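You operate a simulated robot arm through the tools that you are given. There is no shell and no other tool. Be economical: measure what you need, move in short steps, check, and stop when the job is done.

Carry out the task below with a simulated robot arm. There is one attempt and no reset: what you move stays moved.

TASK
Hang the beacon pack on hook J42 and lock the long bar again.
Fine: print facing the room.

Only the result counts: the job must be done as asked and must still hold three seconds after the hand-in. Knocking over, shifting, dropping, spilling or breaking anything else fails it.

THE ROBOT
A 7-joint arm with a fingered hand on a trunk, on a base that drives. Base frame: it is fixed to the floor where the robot stands at the start and does not move with it; the origin is under the middle of the robot, x ahead of it, y to its left, z up. Lengths are in m, angles in rad, forces in N, time in s.
With the tool pointing down near the work surface it reaches from about 0.1 to 0.66 m from the robot's upright axis, wherever it stands. Its first joint turns from -1.204 to 3.002 rad. Places, roughly: blue lock dial [0.8, 0, 1.4]; long bar [0.7, 0.2, 1.4]. Payload 3.2 kg.
The TCP is the grasp point between the finger pads, 0.026 m short of the fingertips. In the tool frame z runs along the fingers and y along their closing line. The gripper opens to 0.088 m. The gripper's body begins 0.03 m behind the TCP. The gripper is a hand of 5 fingers: y runs from the thumb to the fingers, the wrist lies at [-0.016, -0.108, -0.172] in the tool frame.
Orientation is that of the tool frame in the base frame, as a unit quaternion [w, x, y, z]. With the fingers straight down and the wrist toward the robot, the tool's x, y and z point along [0, 1, 0], [1, 0, 0] and [0, 0, -1] of the base frame.

THE INTERFACE
- The arm moves only by the tool send_rows. Its argument "rows" is one flat list of numbers, 6 for each row, row after row: the shift along the base's x, y, z in cm, then the turn, a rotation vector about the base's x, y, z in rad. In form: [tx, ty, tz, wx, wy, wz, tx, ty, tz, wx, wy, wz, ...]. A call has 1 to 20 rows; each row shifts and turns the commanded pose from where the row before left it. Each row takes 0.2 s and may step no farther than 0.05 m and 0.15 rad from the row before; otherwise, the whole call is refused. Where a pose cannot be reached the arm comes as near as it can. A force on the tool above 40 N (or 10 N above the force at the start of the call, whichever is more), or a blocked arm, ends the call early, and 0.2 s more pass. In this call time passes only in rows, and 0.2 s behind the last. The reply holds the time, the measured pose of the TCP, the force on the tool along the base axes, the opening and the grip force, in the units named above and with some noise, with the torque about the TCP (base axes, N m) and any sound that the robot's microphone picked up.
- Cameras (640 x 400 px; columns grow to the right, rows downward): "scene" is now at [0.1449, -0.0089, 1.2891]; the picture's right is [0.17, -0.99, 0.00], its down [-0.28, -0.05, -0.96] and it looks along [0.94, 0.16, -0.29] (base axes); focal length 255 px, centre (320, 200). "wrist" rides on the gripper at [0.067, -0.098, -0.117] in the tool frame; the picture's right is [-0.71, 0.33, -0.62], its down [-0.65, -0.65, 0.39] and it looks along [-0.28, 0.68, 0.68] (tool axes); focal length 234 px, centre (320, 200). There is no depth. A picture from a camera that has moved, and an enlarged one, comes with that camera's place and axes in the base frame and with its lens. The place of the scene camera against the robot may be out by one fixed shift of up to 0.025 m in any direction.
- snapshot(camera): a new picture of that camera. No time passes.
- slide_trunk(by): slides the trunk up (or, below 0, down) by that many m; the arm and the scene camera ride with it, the base frame stays. It gives what a move gives, with no picture.
- drive_base(legs): drives the robot by 1 to 6 legs, each [ahead, left, turn to the left] in m, m and rad, along the robot's own axes; the way and the turn of a leg run together, so that a leg with both is an arc; at most 1.5 m and 3.142 rad a leg. The arm and the cameras ride along, it lands a little off, and it stops where it bumps. It gives what a move gives.
- finger_targets(index, middle, ring, little, thumb_bend, thumb_turn): sets how far each is bent, from 0 (flat) to 1 (curled in); at 0.3 the hand is open as for a grip, at 0.7 the pads meet at the TCP. One left out holds its place. A second passes; each finger stops where it meets its share of the squeeze, and holds until it gets a number again. It is the only way to open and close the hand. It gives what a move gives, with no picture; readings hold the bend of each and the force on index, middle, ring, little, thumb and palm. thumb_turn goes from beside the hand (0) to across from the fingers (1), as for a grip.
- head_to(pan, tilt): turns the head with the scene camera to pan (to the left, within 1.501 rad either way) and tilt (down, from -0.506 to 1.204), counted from straight ahead of the robot. It gives what a move gives.
- zoom(camera, box): a new picture of the part [left, top, right, bottom] of that camera's present view, enlarged. No time passes.
- hand_in(): hands the job in; it is judged then, once.

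Go step by step. Nothing tells you exact positions but the pictures and the camera data: compare them with the known pose of the tool, close in by small moves and look again before you grip or let go. The budget is 120 turns and 82 pictures, counting those below and the enlarged ones. Unless the task says otherwise, let go and move clear before handing in, and close with one line.

The tools are called after "Emit:" as a command line: name --argument value ..., lists and objects as JSON in quotes. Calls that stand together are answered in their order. send_rows: Moves the arm, as the interface text tells. Its arguments: {"type":"object","properties":{"rows":{"type":"array"}},"required":["rows"]} The other tools are called the same way: slide_trunk (by) slides the trunk up or down; finger_targets (index, middle, ring, little, thumb_bend, thumb_turn) moves the fingers one by one; drive_base (legs) drives the base; head_to (pan, tilt) turns the head that bears the scene camera; snapshot (camera) takes a picture; zoom (camera, box) takes an enlarged picture of a part of a camera's view; hand_in () hands the job in.

At the start:

```text
time: 0.0
eef_pos: [0.5431, -0.0051, 1.1495]
tool_rot: [0.0, 0.709, 0.706, -0.001]
force: [-0.4, 1.2, -0.6]
torque: [0.0, -0.01, -0.01]
grip_width: 0.0879
grip_force: 0.0
shape: jaw
bend: [0.3, 0.3, 0.3, 0.3, 0.3, 0.97]
finger forces: [0.0, 0.0, 0.0, 0.0, 0.0, 0.0]
trunk travel left (down, up): [-0.562, 0.278]
robot x, y, heading: [0.0006, 0.0015, -0.007]
head pan, tilt: [0.166, 0.291]
```

scene: 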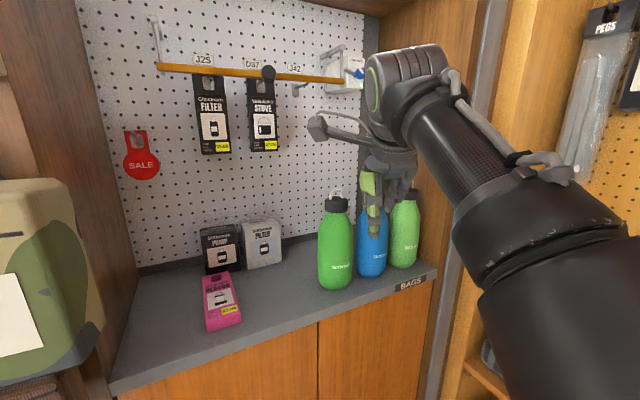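
wrist: 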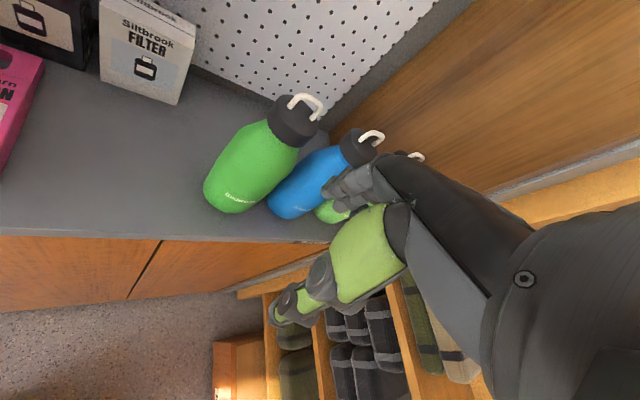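

I see a pegboard with three hooks (J25, D37, J42) behind a yellow long bar, with a lock at its right end, and a pink beacon pack lying on the shelf. I'll zoom in on the details first.

Emit:
zoom --camera "scene" --box '[140, 10, 380, 160]'

Emit:
zoom --camera "scene" --box '[270, 30, 390, 105]'

Emit:
zoom --camera "scene" --box '[180, 210, 300, 340]'

```text
2.67 times, centred on (260, 85) of scene
camera zoom: at [0.1449, -0.0089, 1.2891], right [0.17, -0.99, 0.0], down [-0.28, -0.05, -0.96], along [0.94, 0.16, -0.29], focal length 681 px, centre (480, 507)
```

zoom: 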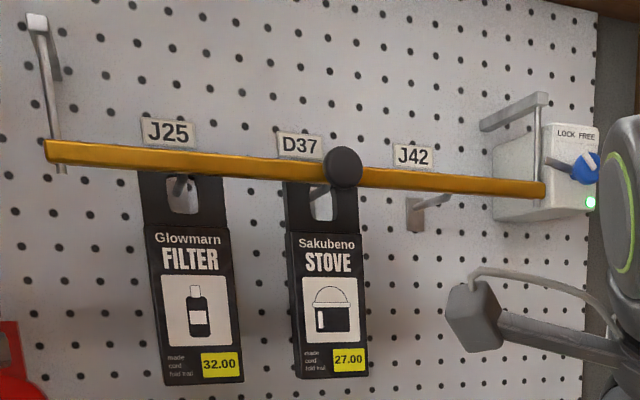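

```text
5.33 times, centred on (330, 68) of scene
camera zoom: at [0.1449, -0.0089, 1.2891], right [0.17, -0.99, 0.0], down [-0.28, -0.05, -0.96], along [0.94, 0.16, -0.29], focal length 1362 px, centre (267, 907)
```

zoom: 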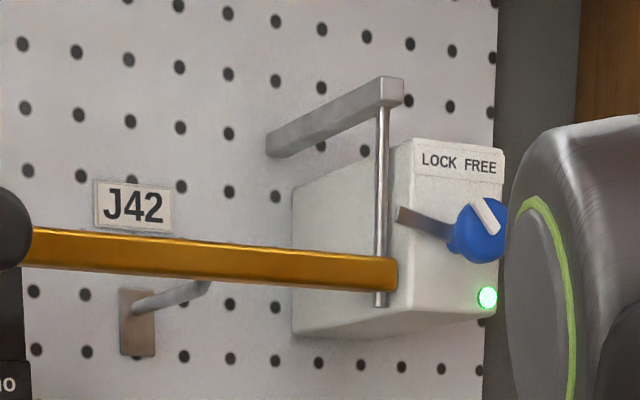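

```text
3.08 times, centred on (240, 275) of scene
camera zoom: at [0.1449, -0.0089, 1.2891], right [0.17, -0.99, 0.0], down [-0.28, -0.05, -0.96], along [0.94, 0.16, -0.29], focal length 786 px, centre (566, -31)
```

zoom: 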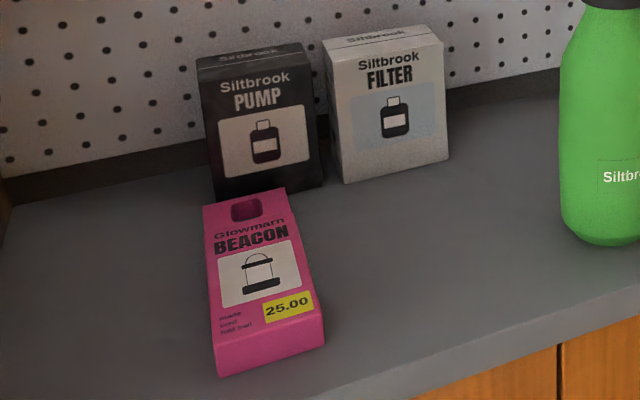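

The bay is turned: the bar runs about [0.53, -0.85] and the board faces to my right. I'll back off a bit and turn left to face it squarely, then look again.

Emit:
drive_base --legs '[[-0.15, 0, 0], [0, 0, 0.5]]'

Emit:
head_to --pan 0.0 --tilt 0.15

Emit:
snapshot --camera "scene"

```text
time: 2.8
eef_pos: [0.3253, 0.26, 1.1497]
tool_rot: [0.0, 0.506, 0.862, 0.0]
force: [-0.7, -0.1, 0.0]
torque: [-0.01, 0.0, -0.03]
grip_width: 0.0879
grip_force: 0.1
shape: jaw
bend: [0.3, 0.3, 0.3, 0.3, 0.3, 0.97]
finger forces: [0.0, 0.0, 0.1, 0.0, 0.0, 0.0]
trunk travel left (down, up): [-0.562, 0.278]
robot x, y, heading: [-0.15, 0.0008, 0.51]
head pan, tilt: [0.166, 0.291]
```

```text
time: 3.5
eef_pos: [0.3243, 0.2604, 1.1498]
tool_rot: [0.0, 0.508, 0.861, 0.0]
force: [1.1, -0.6, 0.3]
torque: [-0.03, -0.02, 0.01]
grip_width: 0.0879
grip_force: 0.1
shape: jaw
bend: [0.3, 0.3, 0.3, 0.3, 0.3, 0.97]
finger forces: [0.0, 0.0, 0.0, 0.0, 0.1, 0.0]
trunk travel left (down, up): [-0.562, 0.278]
robot x, y, heading: [-0.1469, 0.0027, 0.509]
head pan, tilt: [0.0, 0.15]
```

```text
76 pictures are left
camera scene: at [-0.0248, 0.0453, 1.3023], right [0.49, -0.87, 0.0], down [-0.13, -0.07, -0.99], along [0.86, 0.48, -0.15], focal length 255 px, centre (320, 200)
```

scene: 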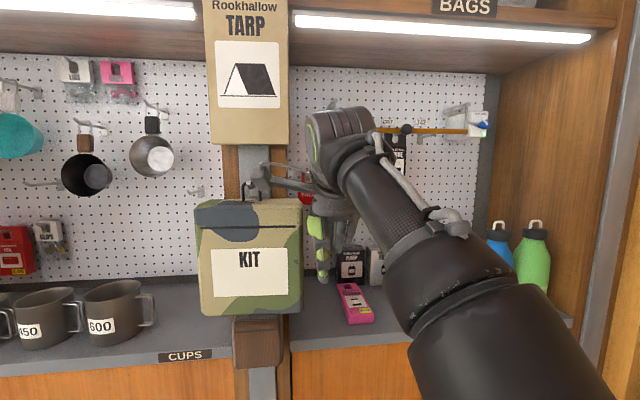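

The robot now faces the bay squarely, but the arm hides the bar. I'll move right by 0.25 m and lower the arm view by shifting the hand back for a clear look.

Emit:
drive_base --legs '[[0, -0.25, 0]]'

Emit:
head_to --pan 0.15 --tilt 0.1

Emit:
slide_trunk --by 0.2

Emit:
snapshot --camera "scene"

```text
time: 5.3
eef_pos: [0.4467, 0.0416, 1.15]
tool_rot: [0.0, 0.507, 0.862, -0.001]
force: [0.2, -0.2, 1.0]
torque: [0.03, -0.01, -0.01]
grip_width: 0.0876
grip_force: 0.1
shape: jaw
bend: [0.3, 0.3, 0.3, 0.3, 0.3, 0.97]
finger forces: [0.1, 0.0, 0.0, 0.0, 0.0, 0.1]
trunk travel left (down, up): [-0.562, 0.278]
robot x, y, heading: [-0.0286, -0.2154, 0.509]
head pan, tilt: [0.0, 0.15]
```

```text
time: 6.0
eef_pos: [0.4465, 0.0421, 1.1501]
tool_rot: [0.0, 0.508, 0.861, 0.0]
force: [1.3, 0.7, -0.2]
torque: [0.02, 0.03, 0.02]
grip_width: 0.0878
grip_force: 0.1
shape: jaw
bend: [0.3, 0.3, 0.3, 0.3, 0.3, 0.97]
finger forces: [0.0, 0.0, 0.0, 0.1, 0.0, 0.0]
trunk travel left (down, up): [-0.562, 0.278]
robot x, y, heading: [-0.031, -0.2179, 0.502]
head pan, tilt: [0.15, 0.099]
```

```text
time: 8.2
eef_pos: [0.4464, 0.0422, 1.3504]
tool_rot: [0.0, 0.507, 0.862, 0.0]
force: [-0.2, -0.2, 0.2]
torque: [0.01, -0.03, -0.01]
grip_width: 0.0878
grip_force: 0.0
shape: jaw
bend: [0.3, 0.3, 0.3, 0.3, 0.3, 0.97]
finger forces: [0.0, 0.1, 0.1, 0.0, 0.0, 0.0]
trunk travel left (down, up): [-0.762, 0.078]
robot x, y, heading: [-0.0342, -0.2165, 0.51]
head pan, tilt: [0.15, 0.099]
```

```text
75 pictures are left
camera scene: at [0.0884, -0.1611, 1.507], right [0.61, -0.79, 0.0], down [-0.08, -0.06, -0.99], along [0.79, 0.61, -0.1], focal length 255 px, centre (320, 200)
```

scene: 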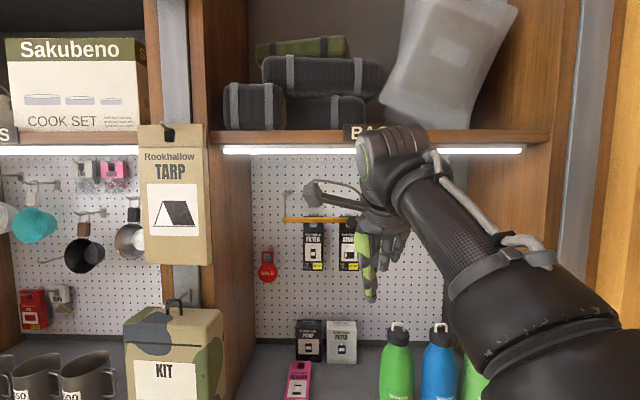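

The arm still blocks the view. I'll lower the hand by 0.3 m in front of the shelf, keeping the camera high.

Emit:
send_rows --rows '[0, 0, -5, 0, 0, 0, 0, 0, -5, 0, 0, 0, 0, 0, -5, 0, 0, 0, 0, 0, -5, 0, 0, 0, 0, 0, -5, 0, 0, 0, 0, 0, -5, 0, 0, 0]'

Emit:
snapshot --camera "scene"

```text
time: 9.6
eef_pos: [0.4471, 0.0444, 1.049]
tool_rot: [0.001, 0.508, 0.862, 0.001]
force: [0.1, 0.3, -0.3]
torque: [-0.02, 0.02, 0.03]
grip_width: 0.0878
grip_force: 0.0
shape: jaw
bend: [0.3, 0.3, 0.3, 0.3, 0.3, 0.97]
finger forces: [0.0, 0.0, 0.1, 0.0, 0.0, 0.1]
trunk travel left (down, up): [-0.762, 0.078]
robot x, y, heading: [-0.0288, -0.2187, 0.505]
head pan, tilt: [0.15, 0.099]
```

```text
74 pictures are left
camera scene: at [0.0892, -0.1601, 1.507], right [0.61, -0.79, 0.0], down [-0.08, -0.06, -0.99], along [0.79, 0.61, -0.1], focal length 255 px, centre (320, 200)
```

scene: 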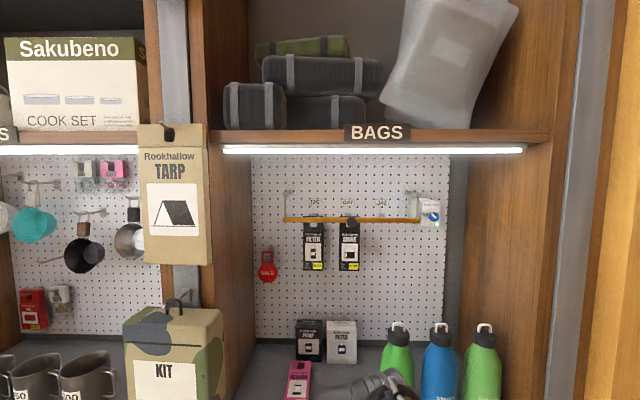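

Emit:
zoom --camera "scene" --box '[265, 180, 457, 300]'

Emit:
zoom --camera "scene" --box '[360, 180, 456, 240]'

Emit:
head_to --pan 0.15 --tilt 0.5

Emit:
snapshot --camera "scene"

```text
3.33 times, centred on (361, 240) of scene
camera zoom: at [0.0892, -0.1601, 1.507], right [0.61, -0.79, 0.0], down [-0.08, -0.06, -0.99], along [0.79, 0.61, -0.1], focal length 851 px, centre (183, 67)
```

zoom: 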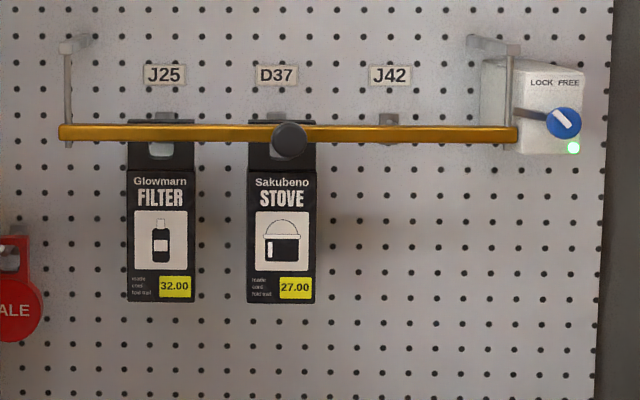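

```text
6.67 times, centred on (408, 210) of scene
camera zoom: at [0.0892, -0.1601, 1.507], right [0.61, -0.79, 0.0], down [-0.08, -0.06, -0.99], along [0.79, 0.61, -0.1], focal length 1702 px, centre (-267, 133)
```

zoom: 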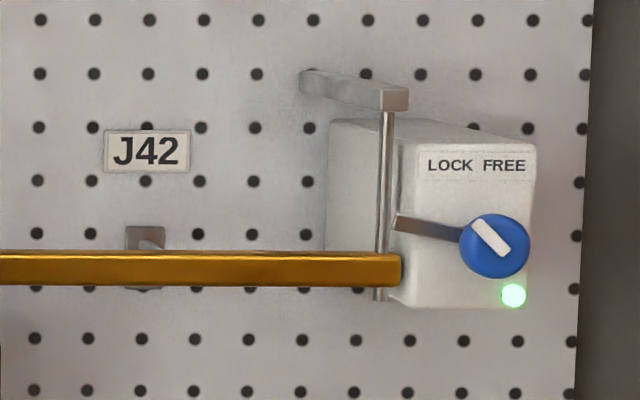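

```text
time: 10.5
eef_pos: [0.4459, 0.0446, 1.0488]
tool_rot: [0.001, 0.506, 0.862, 0.001]
force: [0.2, -0.1, -1.1]
torque: [0.01, 0.01, -0.02]
grip_width: 0.0881
grip_force: 0.1
shape: jaw
bend: [0.3, 0.3, 0.3, 0.3, 0.3, 0.97]
finger forces: [0.0, 0.1, 0.0, 0.1, 0.2, 0.0]
trunk travel left (down, up): [-0.762, 0.078]
robot x, y, heading: [-0.0312, -0.2179, 0.506]
head pan, tilt: [0.15, 0.499]
```

```text
71 pictures are left
camera scene: at [0.0875, -0.1617, 1.47], right [0.61, -0.79, 0.0], down [-0.38, -0.29, -0.88], along [0.69, 0.54, -0.48], focal length 255 px, centre (320, 200)
```

scene: 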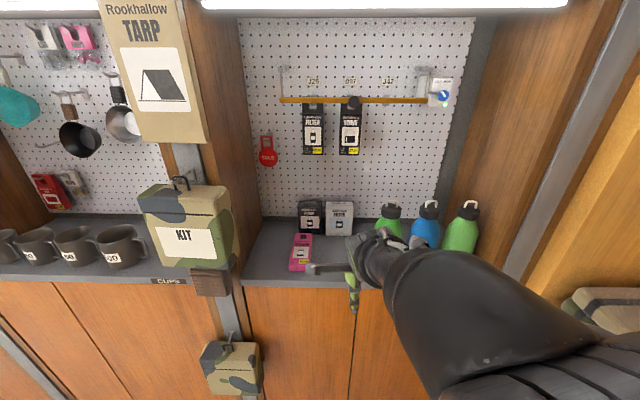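

From triangulation: the bar slides on two vertical rods at z≈1.384, the dial (now at LOCK) is near [0.789, 0.004, 1.399], knob near [0.666, 0.176, 1.384], and the pack near [0.58, 0.30] on a shelf at z≈0.89. I'll turn the hand to point forward while raising it, then drive closer and square up.

Emit:
send_rows --rows '[0, 0, 2.7, 0.0691, -0.1251, 0, 0, 0, 2.7, 0.0691, -0.1251, 0, 0, 0, 2.7, 0.0691, -0.1251, 0, 0, 0, 2.7, 0.0691, -0.1251, 0, 0, 0, 2.7, 0.0691, -0.1251, 0, 0, 0, 2.7, 0.0691, -0.1251, 0, 0, 0, 2.7, 0.0691, -0.1251, 0, 0, 0, 2.7, 0.0691, -0.1251, 0, 0, 0, 2.7, 0.0691, -0.1251, 0, 0, 0, 2.7, 0.0691, -0.1251, 0, 0, 0, 2.7, 0.0691, -0.1251, 0]'

Emit:
snapshot --camera "scene"

Emit:
snapshot --camera "wrist"

```text
time: 12.9
eef_pos: [0.4429, 0.0412, 1.3353]
tool_rot: [0.352, 0.371, 0.625, 0.59]
force: [-0.4, 1.0, 0.9]
torque: [-0.01, 0.03, -0.02]
grip_width: 0.0879
grip_force: 0.1
shape: jaw
bend: [0.3, 0.3, 0.3, 0.3, 0.3, 0.97]
finger forces: [0.0, 0.1, 0.0, 0.1, 0.0, 0.0]
out of reach, approached as far as the arm can: row 2
trunk travel left (down, up): [-0.762, 0.078]
robot x, y, heading: [-0.0307, -0.2185, 0.511]
head pan, tilt: [0.15, 0.499]
```

```text
70 pictures are left
camera scene: at [0.0851, -0.1599, 1.4701], right [0.61, -0.79, 0.0], down [-0.38, -0.29, -0.88], along [0.7, 0.54, -0.48], focal length 255 px, centre (320, 200)
```

scene: 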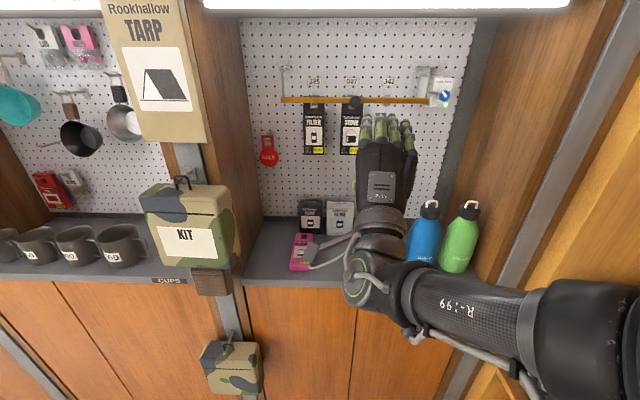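

```text
69 pictures are left
camera wrist: at [0.3041, 0.0416, 1.2444], right [-0.19, -0.91, 0.37], down [0.62, -0.4, -0.67], along [0.76, 0.1, 0.64], focal length 234 px, centre (320, 200)
```

wrist: 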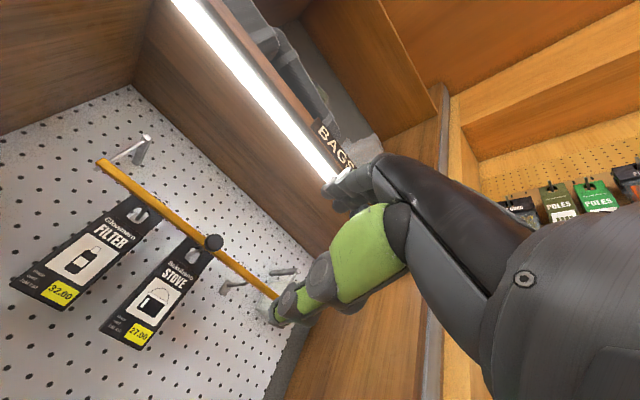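

The hand now points at the board almost level. I'll drive forward and square up to the bay.

Emit:
drive_base --legs '[[0.14, -0.075, 0.108]]'

Emit:
head_to --pan -0.2 --tilt 0.2

Emit:
snapshot --camera "scene"

Emit:
snapshot --camera "wrist"

```text
time: 14.3
eef_pos: [0.5704, 0.0998, 1.3345]
tool_rot: [0.318, 0.337, 0.644, 0.609]
force: [-0.4, 0.8, -0.5]
torque: [0.0, 0.01, -0.03]
grip_width: 0.0879
grip_force: 0.0
shape: jaw
bend: [0.3, 0.3, 0.3, 0.3, 0.3, 0.97]
finger forces: [0.1, 0.0, 0.0, 0.0, 0.0, 0.0]
trunk travel left (down, up): [-0.762, 0.078]
robot x, y, heading: [0.1246, -0.2076, 0.618]
head pan, tilt: [0.15, 0.499]
```

```text
time: 15.1
eef_pos: [0.569, 0.1, 1.3347]
tool_rot: [0.318, 0.336, 0.644, 0.61]
force: [0.1, -1.2, 0.6]
torque: [-0.03, -0.01, -0.02]
grip_width: 0.0879
grip_force: 0.0
shape: jaw
bend: [0.3, 0.3, 0.3, 0.3, 0.3, 0.97]
finger forces: [0.1, 0.0, 0.0, 0.0, 0.0, 0.0]
trunk travel left (down, up): [-0.762, 0.078]
robot x, y, heading: [0.1304, -0.2123, 0.621]
head pan, tilt: [-0.201, 0.201]
```

```text
68 pictures are left
camera scene: at [0.2539, -0.165, 1.4976], right [0.41, -0.91, 0.0], down [-0.18, -0.08, -0.98], along [0.9, 0.4, -0.2], focal length 255 px, centre (320, 200)
```

scene: 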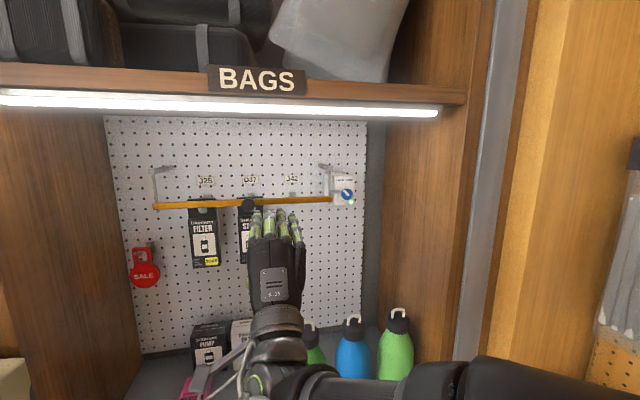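

```text
67 pictures are left
camera wrist: at [0.4324, 0.0852, 1.2442], right [-0.09, -0.93, 0.37], down [0.66, -0.33, -0.67], along [0.75, 0.18, 0.64], focal length 234 px, centre (320, 200)
```

wrist: 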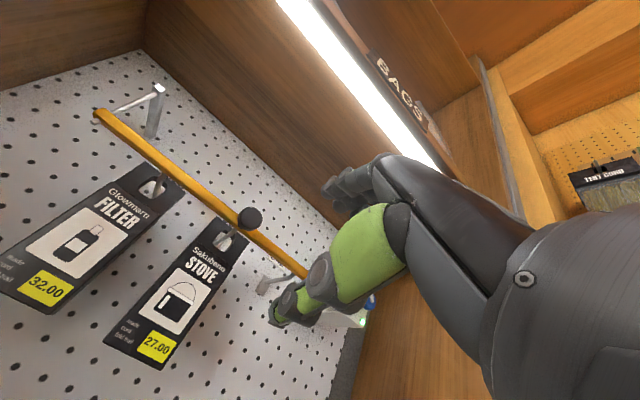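

I need a precise wrist-camera measurement, since the scene camera has an unknown shift. I'll move the hand sideways toward the dial and look from both places.

Emit:
send_rows --rows '[2.3, -3.26, 1.0, 0, 0, 0, 2.3, -3.26, 1.0, 0, 0, 0, 2.3, -3.26, 1.0, 0, 0, 0, 2.3, -3.26, 1.0, 0, 0, 0]'

Emit:
snapshot --camera "wrist"

Emit:
snapshot --camera "scene"

```text
time: 16.1
eef_pos: [0.6469, 0.0847, 1.3459]
tool_rot: [0.32, 0.342, 0.641, 0.607]
force: [-0.2, -0.1, -0.2]
torque: [-0.03, -0.01, -0.02]
grip_width: 0.088
grip_force: 0.1
shape: jaw
bend: [0.3, 0.3, 0.3, 0.3, 0.3, 0.97]
finger forces: [0.1, 0.0, 0.0, 0.0, 0.0, 0.1]
out of reach, approached as far as the arm can: row 1, 2, 3, 4
trunk travel left (down, up): [-0.762, 0.078]
robot x, y, heading: [0.1269, -0.2045, 0.622]
head pan, tilt: [-0.201, 0.201]
```

```text
66 pictures are left
camera wrist: at [0.5082, 0.0724, 1.2561], right [-0.1, -0.93, 0.36], down [0.65, -0.34, -0.68], along [0.75, 0.17, 0.64], focal length 234 px, centre (320, 200)
```

wrist: 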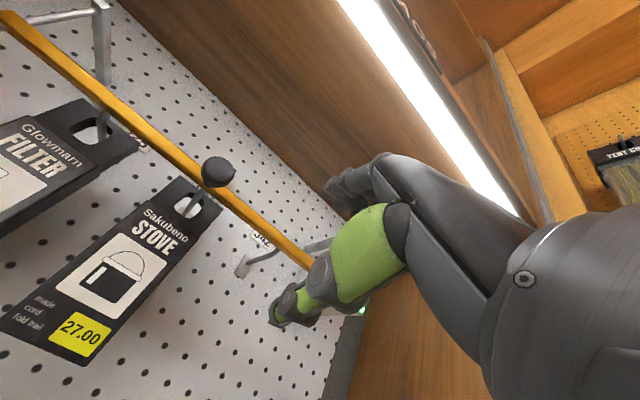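

```text
65 pictures are left
camera scene: at [0.2544, -0.1658, 1.4977], right [0.4, -0.91, 0.0], down [-0.18, -0.08, -0.98], along [0.9, 0.4, -0.2], focal length 255 px, centre (320, 200)
```

scene: 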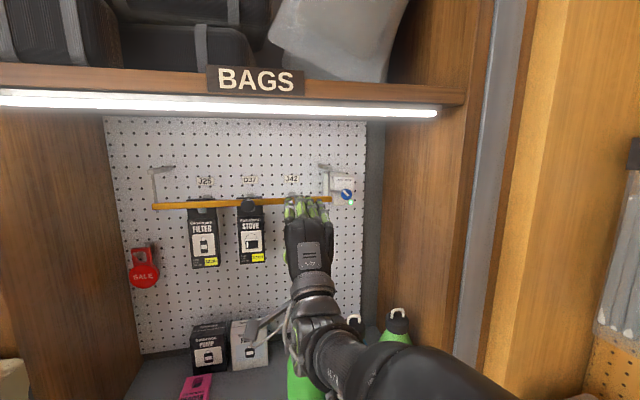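

The arm can't reach that far to the right from here, so it slid forward instead. I'll pull the hand back and then move the base right so the dial is straight ahead.

Emit:
send_rows --rows '[-3.2, -2.3, 0.5, 0, 0, 0, -3.2, -2.3, 0.5, 0, 0, 0, -3.2, -2.3, 0.5, 0, 0, 0]'

Emit:
drive_base --legs '[[0, -0.17, 0]]'

Emit:
snapshot --camera "scene"

Emit:
snapshot --camera "wrist"

```text
time: 16.9
eef_pos: [0.5576, 0.0866, 1.3484]
tool_rot: [0.319, 0.34, 0.642, 0.608]
force: [-1.0, 0.6, -0.1]
torque: [-0.02, 0.02, -0.01]
grip_width: 0.0877
grip_force: 0.1
shape: jaw
bend: [0.3, 0.3, 0.3, 0.3, 0.3, 0.97]
finger forces: [0.0, 0.0, 0.1, 0.1, 0.0, 0.0]
out of reach, approached as far as the arm can: row 1, 2, 3
trunk travel left (down, up): [-0.762, 0.078]
robot x, y, heading: [0.125, -0.2128, 0.624]
head pan, tilt: [-0.201, 0.201]
```

```text
time: 18.2
eef_pos: [0.6045, 0.0158, 1.3476]
tool_rot: [0.311, 0.333, 0.647, 0.611]
force: [-0.3, 1.6, 0.1]
torque: [-0.04, 0.01, -0.03]
grip_width: 0.088
grip_force: 0.0
shape: jaw
bend: [0.3, 0.3, 0.3, 0.3, 0.3, 0.97]
finger forces: [0.0, 0.1, 0.1, 0.1, 0.0, 0.1]
trunk travel left (down, up): [-0.762, 0.078]
robot x, y, heading: [0.179, -0.2909, 0.644]
head pan, tilt: [-0.201, 0.201]
stopped in leg 1: the robot was blocked; the commanded pose is now the measured one
```

```text
64 pictures are left
camera scene: at [0.3065, -0.2462, 1.4977], right [0.43, -0.9, 0.0], down [-0.18, -0.09, -0.98], along [0.89, 0.42, -0.2], focal length 255 px, centre (320, 200)
```

scene: 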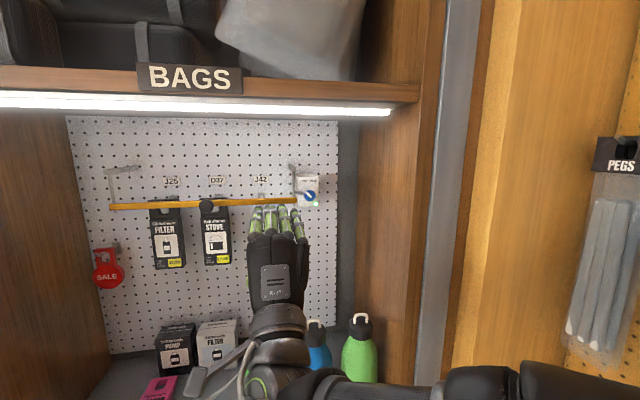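

```text
63 pictures are left
camera wrist: at [0.4665, -0.0021, 1.2571], right [-0.07, -0.93, 0.37], down [0.66, -0.32, -0.68], along [0.75, 0.19, 0.64], focal length 234 px, centre (320, 200)
```

wrist: 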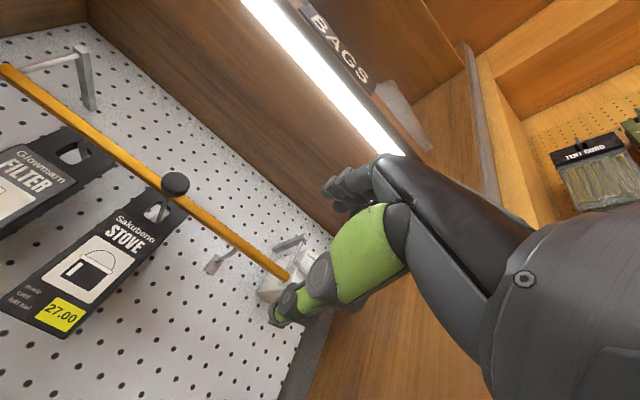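

The base was blocked partway. I'll look to the right and down to see what it touches.

Emit:
head_to --pan -0.9 --tilt 0.7

Emit:
snapshot --camera "scene"

```text
time: 19.3
eef_pos: [0.6053, 0.0147, 1.3472]
tool_rot: [0.31, 0.332, 0.648, 0.611]
force: [-0.2, -0.4, -0.8]
torque: [0.0, 0.03, 0.03]
grip_width: 0.0881
grip_force: 0.1
shape: jaw
bend: [0.3, 0.3, 0.3, 0.3, 0.3, 0.97]
finger forces: [0.1, 0.0, 0.0, 0.1, 0.0, 0.1]
trunk travel left (down, up): [-0.762, 0.078]
robot x, y, heading: [0.1807, -0.2931, 0.646]
head pan, tilt: [-0.901, 0.7]
```

```text
62 pictures are left
camera scene: at [0.3046, -0.3073, 1.4523], right [-0.25, -0.97, 0.0], down [-0.62, 0.16, -0.77], along [0.74, -0.19, -0.64], focal length 255 px, centre (320, 200)
```

scene: 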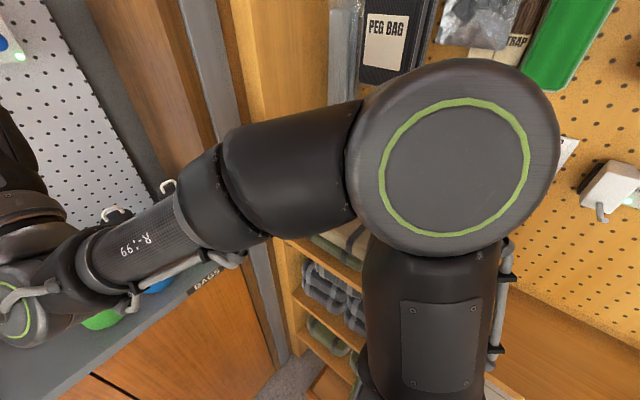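

The elbow sticks out far to the right and the first joint favours work on the left, so I'll take work on the robot's left. I'll move the hand left, back off, and turn the base to the right.

Emit:
send_rows --rows '[-2.6, 3.0, 0, 0, 0, 0, -2.6, 3.0, 0, 0, 0, 0, -2.6, 3.0, 0, 0, 0, 0, -2.6, 3.0, 0, 0, 0, 0, -2.6, 3.0, 0, 0, 0, 0]'

Emit:
drive_base --legs '[[-0.08, 0.06, 0], [0, 0, -0.5]]'

Emit:
head_to --pan 0.3 --tilt 0.25

Emit:
snapshot --camera "scene"

```text
time: 20.5
eef_pos: [0.4727, 0.1665, 1.3461]
tool_rot: [0.311, 0.333, 0.648, 0.61]
force: [0.1, 0.3, -0.6]
torque: [-0.03, -0.02, -0.05]
grip_width: 0.0878
grip_force: 0.0
shape: jaw
bend: [0.3, 0.3, 0.3, 0.3, 0.3, 0.97]
finger forces: [0.0, 0.0, 0.0, 0.0, 0.0, 0.1]
trunk travel left (down, up): [-0.762, 0.078]
robot x, y, heading: [0.1795, -0.2916, 0.645]
head pan, tilt: [-0.901, 0.7]
```

```text
time: 22.8
eef_pos: [0.5138, 0.0382, 1.347]
tool_rot: [0.413, 0.441, 0.579, 0.547]
force: [-0.3, 0.8, 0.1]
torque: [0.03, 0.01, 0.02]
grip_width: 0.088
grip_force: 0.1
shape: jaw
bend: [0.3, 0.3, 0.3, 0.3, 0.3, 0.97]
finger forces: [0.0, 0.1, 0.0, 0.0, 0.0, 0.1]
trunk travel left (down, up): [-0.762, 0.078]
robot x, y, heading: [0.0794, -0.2907, 0.292]
head pan, tilt: [-0.901, 0.7]
stopped in leg 2: the robot was blocked; the commanded pose is now the measured one
```

```text
time: 24.2
eef_pos: [0.5145, 0.0396, 1.3468]
tool_rot: [0.412, 0.44, 0.58, 0.548]
force: [0.3, -0.2, -0.2]
torque: [-0.02, -0.04, -0.02]
grip_width: 0.088
grip_force: 0.1
shape: jaw
bend: [0.3, 0.3, 0.3, 0.3, 0.3, 0.97]
finger forces: [0.0, 0.0, 0.0, 0.0, 0.0, 0.0]
trunk travel left (down, up): [-0.762, 0.078]
robot x, y, heading: [0.0795, -0.2893, 0.301]
head pan, tilt: [0.3, 0.25]
```

```text
61 pictures are left
camera scene: at [0.2075, -0.2463, 1.4931], right [0.56, -0.83, 0.0], down [-0.21, -0.14, -0.97], along [0.8, 0.54, -0.25], focal length 255 px, centre (320, 200)
```

scene: 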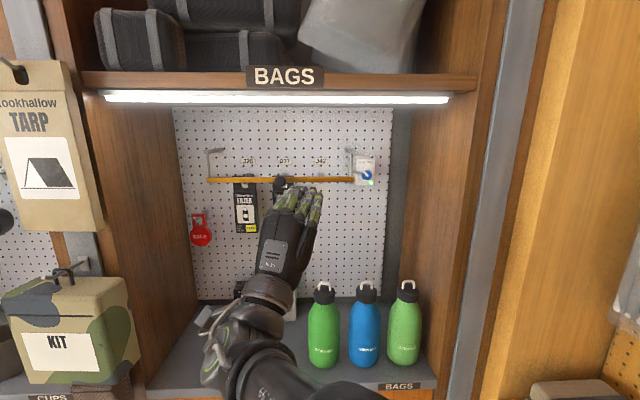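

Blocked again while turning right; something stands close on the right. I'll look down there.

Emit:
head_to --pan -1.2 --tilt 0.8

Emit:
snapshot --camera "scene"

```text
time: 25.8
eef_pos: [0.5141, 0.0385, 1.347]
tool_rot: [0.412, 0.441, 0.58, 0.547]
force: [-0.2, 0.1, -0.4]
torque: [0.0, -0.03, 0.02]
grip_width: 0.0881
grip_force: 0.2
shape: jaw
bend: [0.3, 0.3, 0.3, 0.3, 0.3, 0.97]
finger forces: [0.0, 0.0, 0.0, 0.1, 0.1, 0.1]
trunk travel left (down, up): [-0.762, 0.078]
robot x, y, heading: [0.0792, -0.2888, 0.294]
head pan, tilt: [-1.201, 0.799]
```

```text
60 pictures are left
camera scene: at [0.1798, -0.3619, 1.444], right [-0.79, -0.62, 0.0], down [-0.44, 0.56, -0.7], along [0.43, -0.55, -0.72], focal length 255 px, centre (320, 200)
```

scene: 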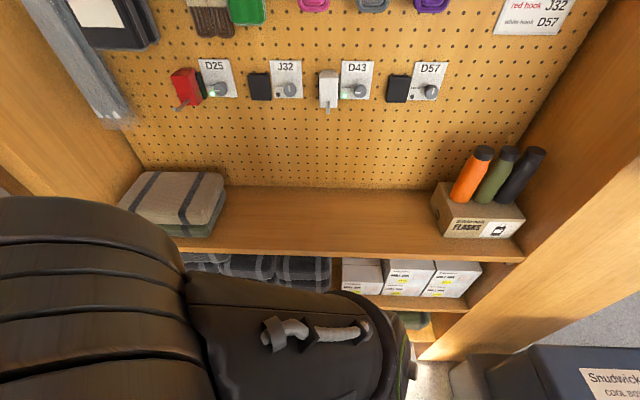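

The side bay and cool box are on my right, so I must stay out of there. From here the dial may be reachable with a longer arm; I'll turn the hand square to the board and move it to just in front of the dial.

Emit:
send_rows --rows '[3.8, -1.26, 1.0, 0, 0, 0.068, 3.8, -1.26, 1.0, 0, 0, 0.068, 3.8, -1.26, 1.0, 0, 0, 0.068, 3.8, -1.26, 1.0, 0, 0, 0.068, 3.8, -1.26, 1.0, 0, 0, 0.068]'

Emit:
head_to --pan 0.1 --tilt 0.2

Emit:
snapshot --camera "scene"

Emit:
snapshot --camera "wrist"

```text
time: 27.0
eef_pos: [0.6976, 0.0035, 1.4159]
tool_rot: [0.318, 0.36, 0.631, 0.609]
force: [0.3, -0.8, 0.1]
torque: [0.01, -0.01, 0.03]
grip_width: 0.0878
grip_force: 0.1
shape: jaw
bend: [0.3, 0.3, 0.3, 0.3, 0.3, 0.97]
finger forces: [0.0, 0.0, 0.0, 0.0, 0.0, 0.0]
out of reach, approached as far as the arm can: row 5
trunk travel left (down, up): [-0.762, 0.078]
robot x, y, heading: [0.0793, -0.2907, 0.293]
head pan, tilt: [-1.201, 0.799]
```

```text
time: 28.4
eef_pos: [0.699, 0.0043, 1.4106]
tool_rot: [0.319, 0.362, 0.632, 0.607]
force: [0.1, -0.6, -0.7]
torque: [0.01, 0.01, 0.0]
grip_width: 0.0878
grip_force: 0.2
shape: jaw
bend: [0.3, 0.3, 0.3, 0.3, 0.3, 0.97]
finger forces: [0.1, 0.0, 0.0, 0.0, 0.1, 0.0]
trunk travel left (down, up): [-0.762, 0.078]
robot x, y, heading: [0.0786, -0.2874, 0.296]
head pan, tilt: [0.099, 0.201]
```

```text
59 pictures are left
camera scene: at [0.2163, -0.2628, 1.4976], right [0.38, -0.92, 0.0], down [-0.18, -0.08, -0.98], along [0.91, 0.37, -0.2], focal length 255 px, centre (320, 200)
```

scene: 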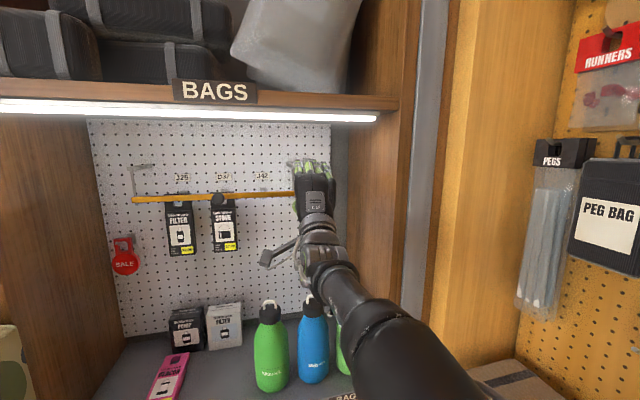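

```text
58 pictures are left
camera wrist: at [0.5573, -0.0029, 1.3228], right [-0.12, -0.93, 0.34], down [0.63, -0.34, -0.7], along [0.77, 0.13, 0.63], focal length 234 px, centre (320, 200)
```

wrist: 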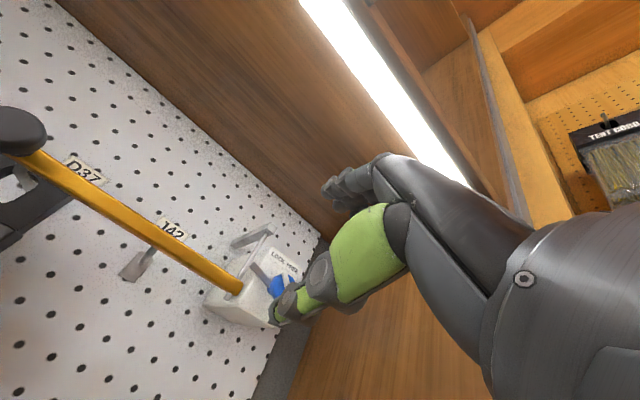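

The hand is nearly in front of the dial (wrist camera confirms dial ≈ [0.794, 0.033, 1.398]) but at its right limit. I'll pull back, shift the base left a bit and turn it right to gain reach.

Emit:
send_rows --rows '[-4.5, 0.5, 0, 0, 0, 0, -4.5, 0.5, 0, 0, 0, 0, -4.5, 0.5, 0, 0, 0, 0, -4.5, 0.5, 0, 0, 0, 0]'

Emit:
drive_base --legs '[[0.015, 0.09, 0], [0, 0, -0.25]]'

Emit:
snapshot --camera "scene"

```text
time: 29.4
eef_pos: [0.5058, 0.0357, 1.4087]
tool_rot: [0.315, 0.335, 0.645, 0.61]
force: [0.2, -1.0, 0.1]
torque: [-0.01, -0.01, -0.02]
grip_width: 0.088
grip_force: 0.2
shape: jaw
bend: [0.3, 0.3, 0.3, 0.3, 0.3, 0.97]
finger forces: [0.0, 0.1, 0.0, 0.0, 0.1, 0.0]
trunk travel left (down, up): [-0.762, 0.078]
robot x, y, heading: [0.0818, -0.2864, 0.296]
head pan, tilt: [0.099, 0.201]
```

```text
time: 31.4
eef_pos: [0.5668, 0.0065, 1.4085]
tool_rot: [0.387, 0.415, 0.599, 0.565]
force: [0.6, 0.2, -0.8]
torque: [0.0, -0.02, 0.0]
grip_width: 0.0879
grip_force: 0.1
shape: jaw
bend: [0.3, 0.3, 0.3, 0.3, 0.3, 0.97]
finger forces: [0.0, 0.0, 0.0, 0.0, 0.0, 0.0]
trunk travel left (down, up): [-0.762, 0.078]
robot x, y, heading: [0.0673, -0.1968, 0.038]
head pan, tilt: [0.099, 0.201]
```

```text
57 pictures are left
camera scene: at [0.2134, -0.2089, 1.4977], right [0.14, -0.99, 0.0], down [-0.2, -0.03, -0.98], along [0.97, 0.14, -0.2], focal length 255 px, centre (320, 200)
```

scene: 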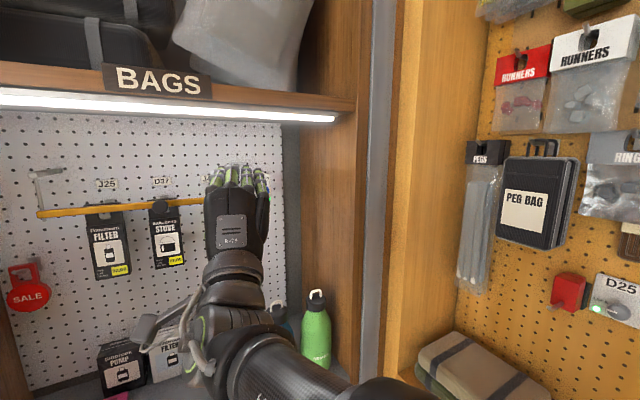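

The base is now at heading 0.04 with more freedom. I'll turn the hand square to the board again and bring it in front of the dial.

Emit:
send_rows --rows '[2.9, -0.5, -0.2, 0, 0, 0.05, 2.9, -0.5, -0.2, 0, 0, 0.05, 2.9, -0.5, -0.2, 0, 0, 0.05, 2.9, -0.5, -0.2, 0, 0, 0.05, 2.9, -0.5, -0.2, 0, 0, 0.05]'

Emit:
snapshot --camera "wrist"

Emit:
zoom --camera "scene" --box '[160, 120, 320, 220]'

```text
time: 32.8
eef_pos: [0.6582, 0.0062, 1.4505]
tool_rot: [0.339, 0.386, 0.599, 0.614]
force: [0.4, -0.1, 0.6]
torque: [-0.01, 0.01, 0.0]
grip_width: 0.0877
grip_force: 0.0
shape: jaw
bend: [0.3, 0.3, 0.3, 0.3, 0.3, 0.97]
finger forces: [0.0, 0.0, 0.1, 0.0, 0.1, 0.1]
out of reach, approached as far as the arm can: row 3, 4, 5
trunk travel left (down, up): [-0.762, 0.078]
robot x, y, heading: [0.0686, -0.1977, 0.043]
head pan, tilt: [0.099, 0.201]
stopped in row 5: the arm was blocked; the commanded pose is now the measured one
```

```text
56 pictures are left
camera wrist: at [0.5199, 0.0151, 1.361], right [-0.2, -0.93, 0.29], down [0.62, -0.35, -0.7], along [0.76, 0.04, 0.65], focal length 234 px, centre (320, 200)
```

wrist: 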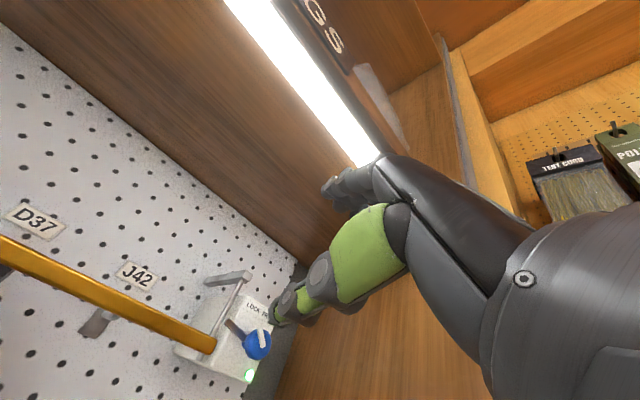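

```text
4.00 times, centred on (240, 170) of scene
camera zoom: at [0.2139, -0.2096, 1.4976], right [0.14, -0.99, 0.0], down [-0.2, -0.03, -0.98], along [0.97, 0.14, -0.2], focal length 1021 px, centre (640, 320)
```

zoom: 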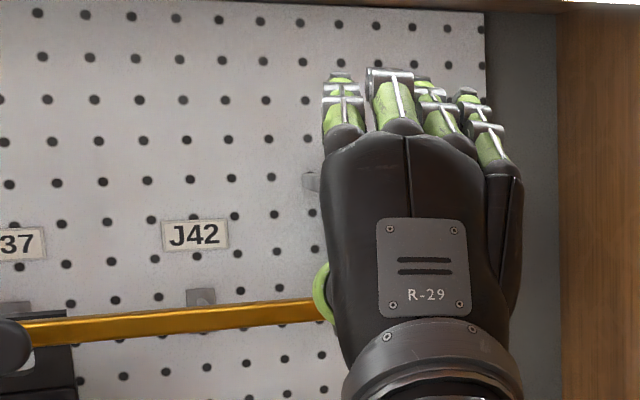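

The wrist can't point left of its forearm much, so I'll let the hand point more to the right (yaw doesn't matter for a top/bottom grip on the dial) and return the base to the earlier, better spot.

Emit:
send_rows --rows '[-2, -1, -1, 0, 0, -0.1, -2, -1, -1, 0, 0, -0.1, -2, 0, -1, 0, 0, -0.1, 0, 0, -1, 0, 0, -0.1]'

Emit:
drive_base --legs '[[0, 0, 0.2], [0.02, -0.08, 0]]'

Emit:
snapshot --camera "wrist"

```text
time: 33.8
eef_pos: [0.5982, -0.0146, 1.4141]
tool_rot: [0.452, 0.501, 0.508, 0.535]
force: [-0.3, -0.8, -0.5]
torque: [0.01, -0.01, -0.01]
grip_width: 0.088
grip_force: 0.0
shape: jaw
bend: [0.3, 0.3, 0.3, 0.3, 0.3, 0.97]
finger forces: [0.0, 0.1, 0.1, 0.0, 0.1, 0.0]
trunk travel left (down, up): [-0.762, 0.078]
robot x, y, heading: [0.0701, -0.1959, 0.04]
head pan, tilt: [0.099, 0.201]
```

```text
time: 35.8
eef_pos: [0.581, 0.0216, 1.4145]
tool_rot: [0.391, 0.448, 0.556, 0.58]
force: [0.1, -0.3, -0.3]
torque: [-0.02, -0.01, -0.02]
grip_width: 0.0878
grip_force: 0.0
shape: jaw
bend: [0.3, 0.3, 0.3, 0.3, 0.3, 0.97]
finger forces: [0.0, 0.0, 0.0, 0.0, 0.0, 0.0]
trunk travel left (down, up): [-0.762, 0.078]
robot x, y, heading: [0.1004, -0.2696, 0.249]
head pan, tilt: [0.099, 0.201]
stopped in leg 2: the robot was blocked; the commanded pose is now the measured one
```

```text
54 pictures are left
camera wrist: at [0.4462, 0.0584, 1.3254], right [-0.37, -0.88, 0.28], down [0.53, -0.45, -0.71], along [0.76, -0.11, 0.64], focal length 234 px, centre (320, 200)
```

wrist: 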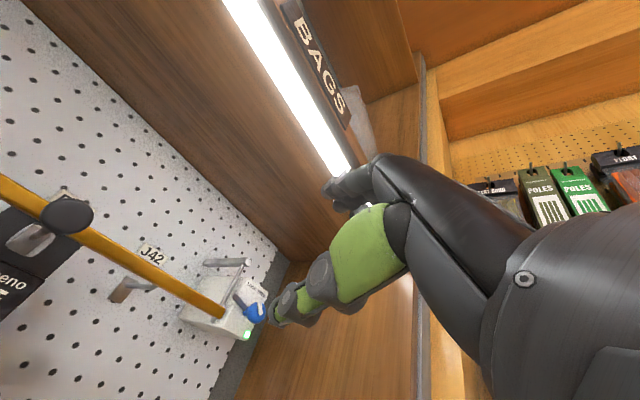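

Hand heading is 0.30 and free to move. I'll advance to about 5 cm short of the dial and look.

Emit:
send_rows --rows '[4.0, -0.12, -0.39, 0, 0, 0, 4.0, -0.12, -0.39, 0, 0, 0, 4.0, -0.12, -0.39, 0, 0, 0, 4.0, -0.12, -0.39, 0, 0, 0]'

Emit:
snapshot --camera "wrist"

Emit:
snapshot --camera "scene"

```text
time: 36.8
eef_pos: [0.7575, 0.0004, 1.4056]
tool_rot: [0.391, 0.461, 0.546, 0.58]
force: [0.3, 0.4, -0.5]
torque: [0.0, -0.02, -0.04]
grip_width: 0.0877
grip_force: 0.1
shape: jaw
bend: [0.3, 0.3, 0.3, 0.3, 0.3, 0.97]
finger forces: [0.0, 0.1, 0.0, 0.0, 0.1, 0.0]
trunk travel left (down, up): [-0.762, 0.078]
robot x, y, heading: [0.1021, -0.2644, 0.253]
head pan, tilt: [0.099, 0.201]
```

```text
53 pictures are left
camera wrist: at [0.6224, 0.0416, 1.3184], right [-0.39, -0.88, 0.27], down [0.52, -0.45, -0.73], along [0.76, -0.15, 0.63], focal length 234 px, centre (320, 200)
```

wrist: 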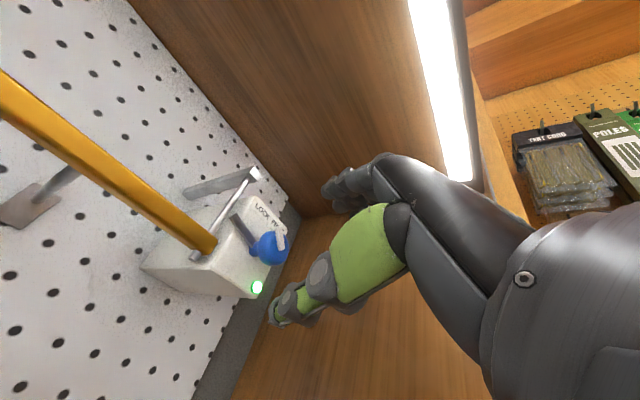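

```text
52 pictures are left
camera scene: at [0.2423, -0.2425, 1.4972], right [0.34, -0.94, 0.0], down [-0.19, -0.07, -0.98], along [0.92, 0.34, -0.2], focal length 255 px, centre (320, 200)
```

scene: 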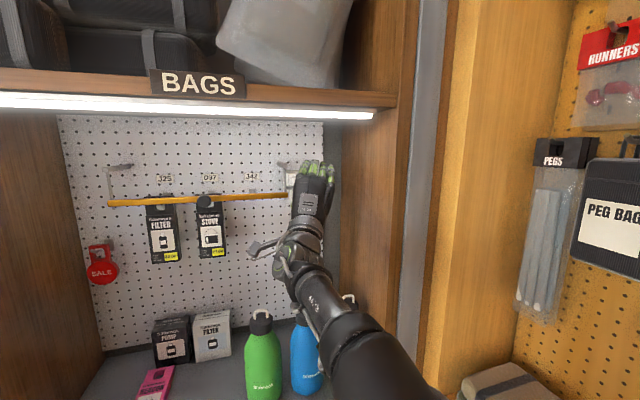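

Emit:
zoom --camera "wrist" --box '[130, 150, 370, 300]'

```text
2.67 times, centred on (250, 225) of wrist
camera zoom: at [0.6224, 0.0416, 1.3184], right [-0.39, -0.88, 0.27], down [0.52, -0.45, -0.73], along [0.76, -0.15, 0.63], focal length 624 px, centre (507, 133)
```

zoom: 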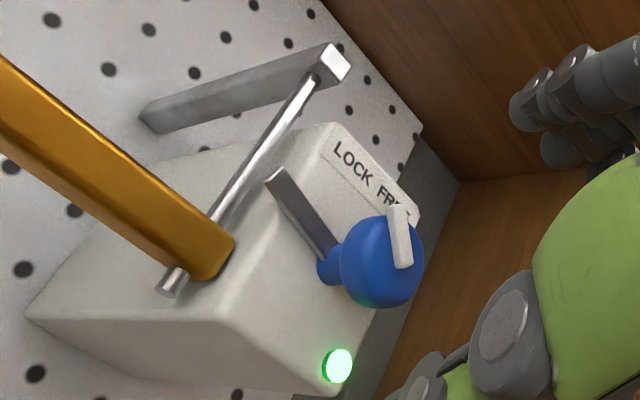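

Zoom shows a blue ball-knob on a shaft, with a blade pointing left over the bar end (locked); turning it clockwise lifts the blade. Its centre is about [0.778, 0.031, 1.390], so I'll place the open pinch around it.

Emit:
send_rows --rows '[-1, 2.6, -1.5, 0, 0, 0, 1, 0.1, 0, 0, 0, 0, 0.9, 0.1, 0, 0, 0, 0]'

Emit:
zoom --camera "wrist" --box '[130, 125, 450, 325]'

Emit:
zoom --camera "scene" --box '[220, 130, 380, 230]'

```text
time: 37.6
eef_pos: [0.7395, 0.0364, 1.3858]
tool_rot: [0.393, 0.452, 0.554, 0.578]
force: [0.3, 0.0, -0.6]
torque: [-0.02, 0.01, 0.0]
grip_width: 0.0881
grip_force: 0.0
shape: jaw
bend: [0.3, 0.3, 0.3, 0.3, 0.3, 0.97]
finger forces: [0.0, 0.0, 0.0, 0.0, 0.0, 0.0]
out of reach, approached as far as the arm can: row 2, 3
trunk travel left (down, up): [-0.762, 0.078]
robot x, y, heading: [0.1023, -0.2667, 0.249]
head pan, tilt: [0.099, 0.201]
```

```text
2.00 times, centred on (290, 225) of wrist
camera zoom: at [0.6043, 0.0745, 1.2966], right [-0.38, -0.88, 0.28], down [0.53, -0.46, -0.72], along [0.76, -0.12, 0.64], focal length 468 px, centre (380, 150)
```

zoom: 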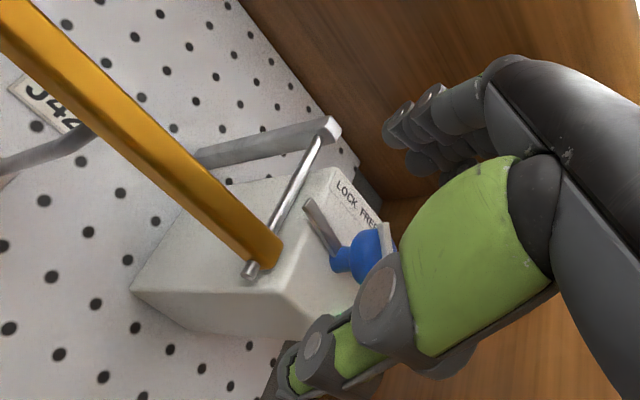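

```text
4.00 times, centred on (300, 180) of scene
camera zoom: at [0.2391, -0.2459, 1.4977], right [0.34, -0.94, 0.0], down [-0.19, -0.07, -0.98], along [0.92, 0.34, -0.2], focal length 1021 px, centre (400, 280)
```

zoom: 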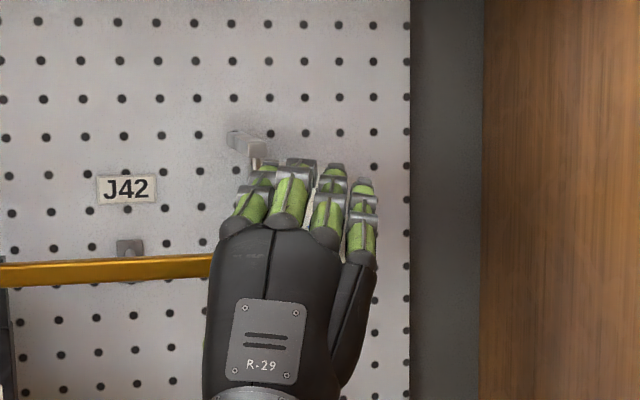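

The arm is at full stretch. I'll draw the hand back 6 cm and drive the base ahead the same amount.

Emit:
send_rows --rows '[-3.5, -1, 0, 0, 0, 0, -3.5, -1, 0, 0, 0, 0]'

Emit:
drive_base --legs '[[0.07, 0.0, 0]]'

```text
time: 38.2
eef_pos: [0.7324, 0.0219, 1.2377]
tool_rot: [0.336, 0.516, 0.61, 0.499]
force: [-0.6, 0.5, -0.9]
torque: [-0.01, 0.01, -0.01]
grip_width: 0.0879
grip_force: 0.1
shape: jaw
bend: [0.3, 0.3, 0.3, 0.3, 0.3, 0.97]
finger forces: [0.1, 0.1, 0.1, 0.0, 0.0, 0.0]
trunk travel left (down, up): [-0.762, 0.078]
robot x, y, heading: [0.1016, -0.2661, 0.252]
head pan, tilt: [0.099, 0.201]
stopped in row 2: the arm was blocked; the commanded pose is now the measured one
```

```text
time: 39.4
eef_pos: [0.7991, 0.0426, 1.2382]
tool_rot: [0.333, 0.517, 0.609, 0.5]
force: [0.2, 0.6, -0.5]
torque: [0.05, -0.01, 0.02]
grip_width: 0.0881
grip_force: 0.1
shape: jaw
bend: [0.3, 0.3, 0.3, 0.3, 0.3, 0.97]
finger forces: [0.0, 0.0, 0.0, 0.1, 0.1, 0.0]
trunk travel left (down, up): [-0.762, 0.078]
robot x, y, heading: [0.1673, -0.246, 0.252]
head pan, tilt: [0.099, 0.201]
stopped in leg 1: the robot was blocked; the commanded pose is now the measured one
```

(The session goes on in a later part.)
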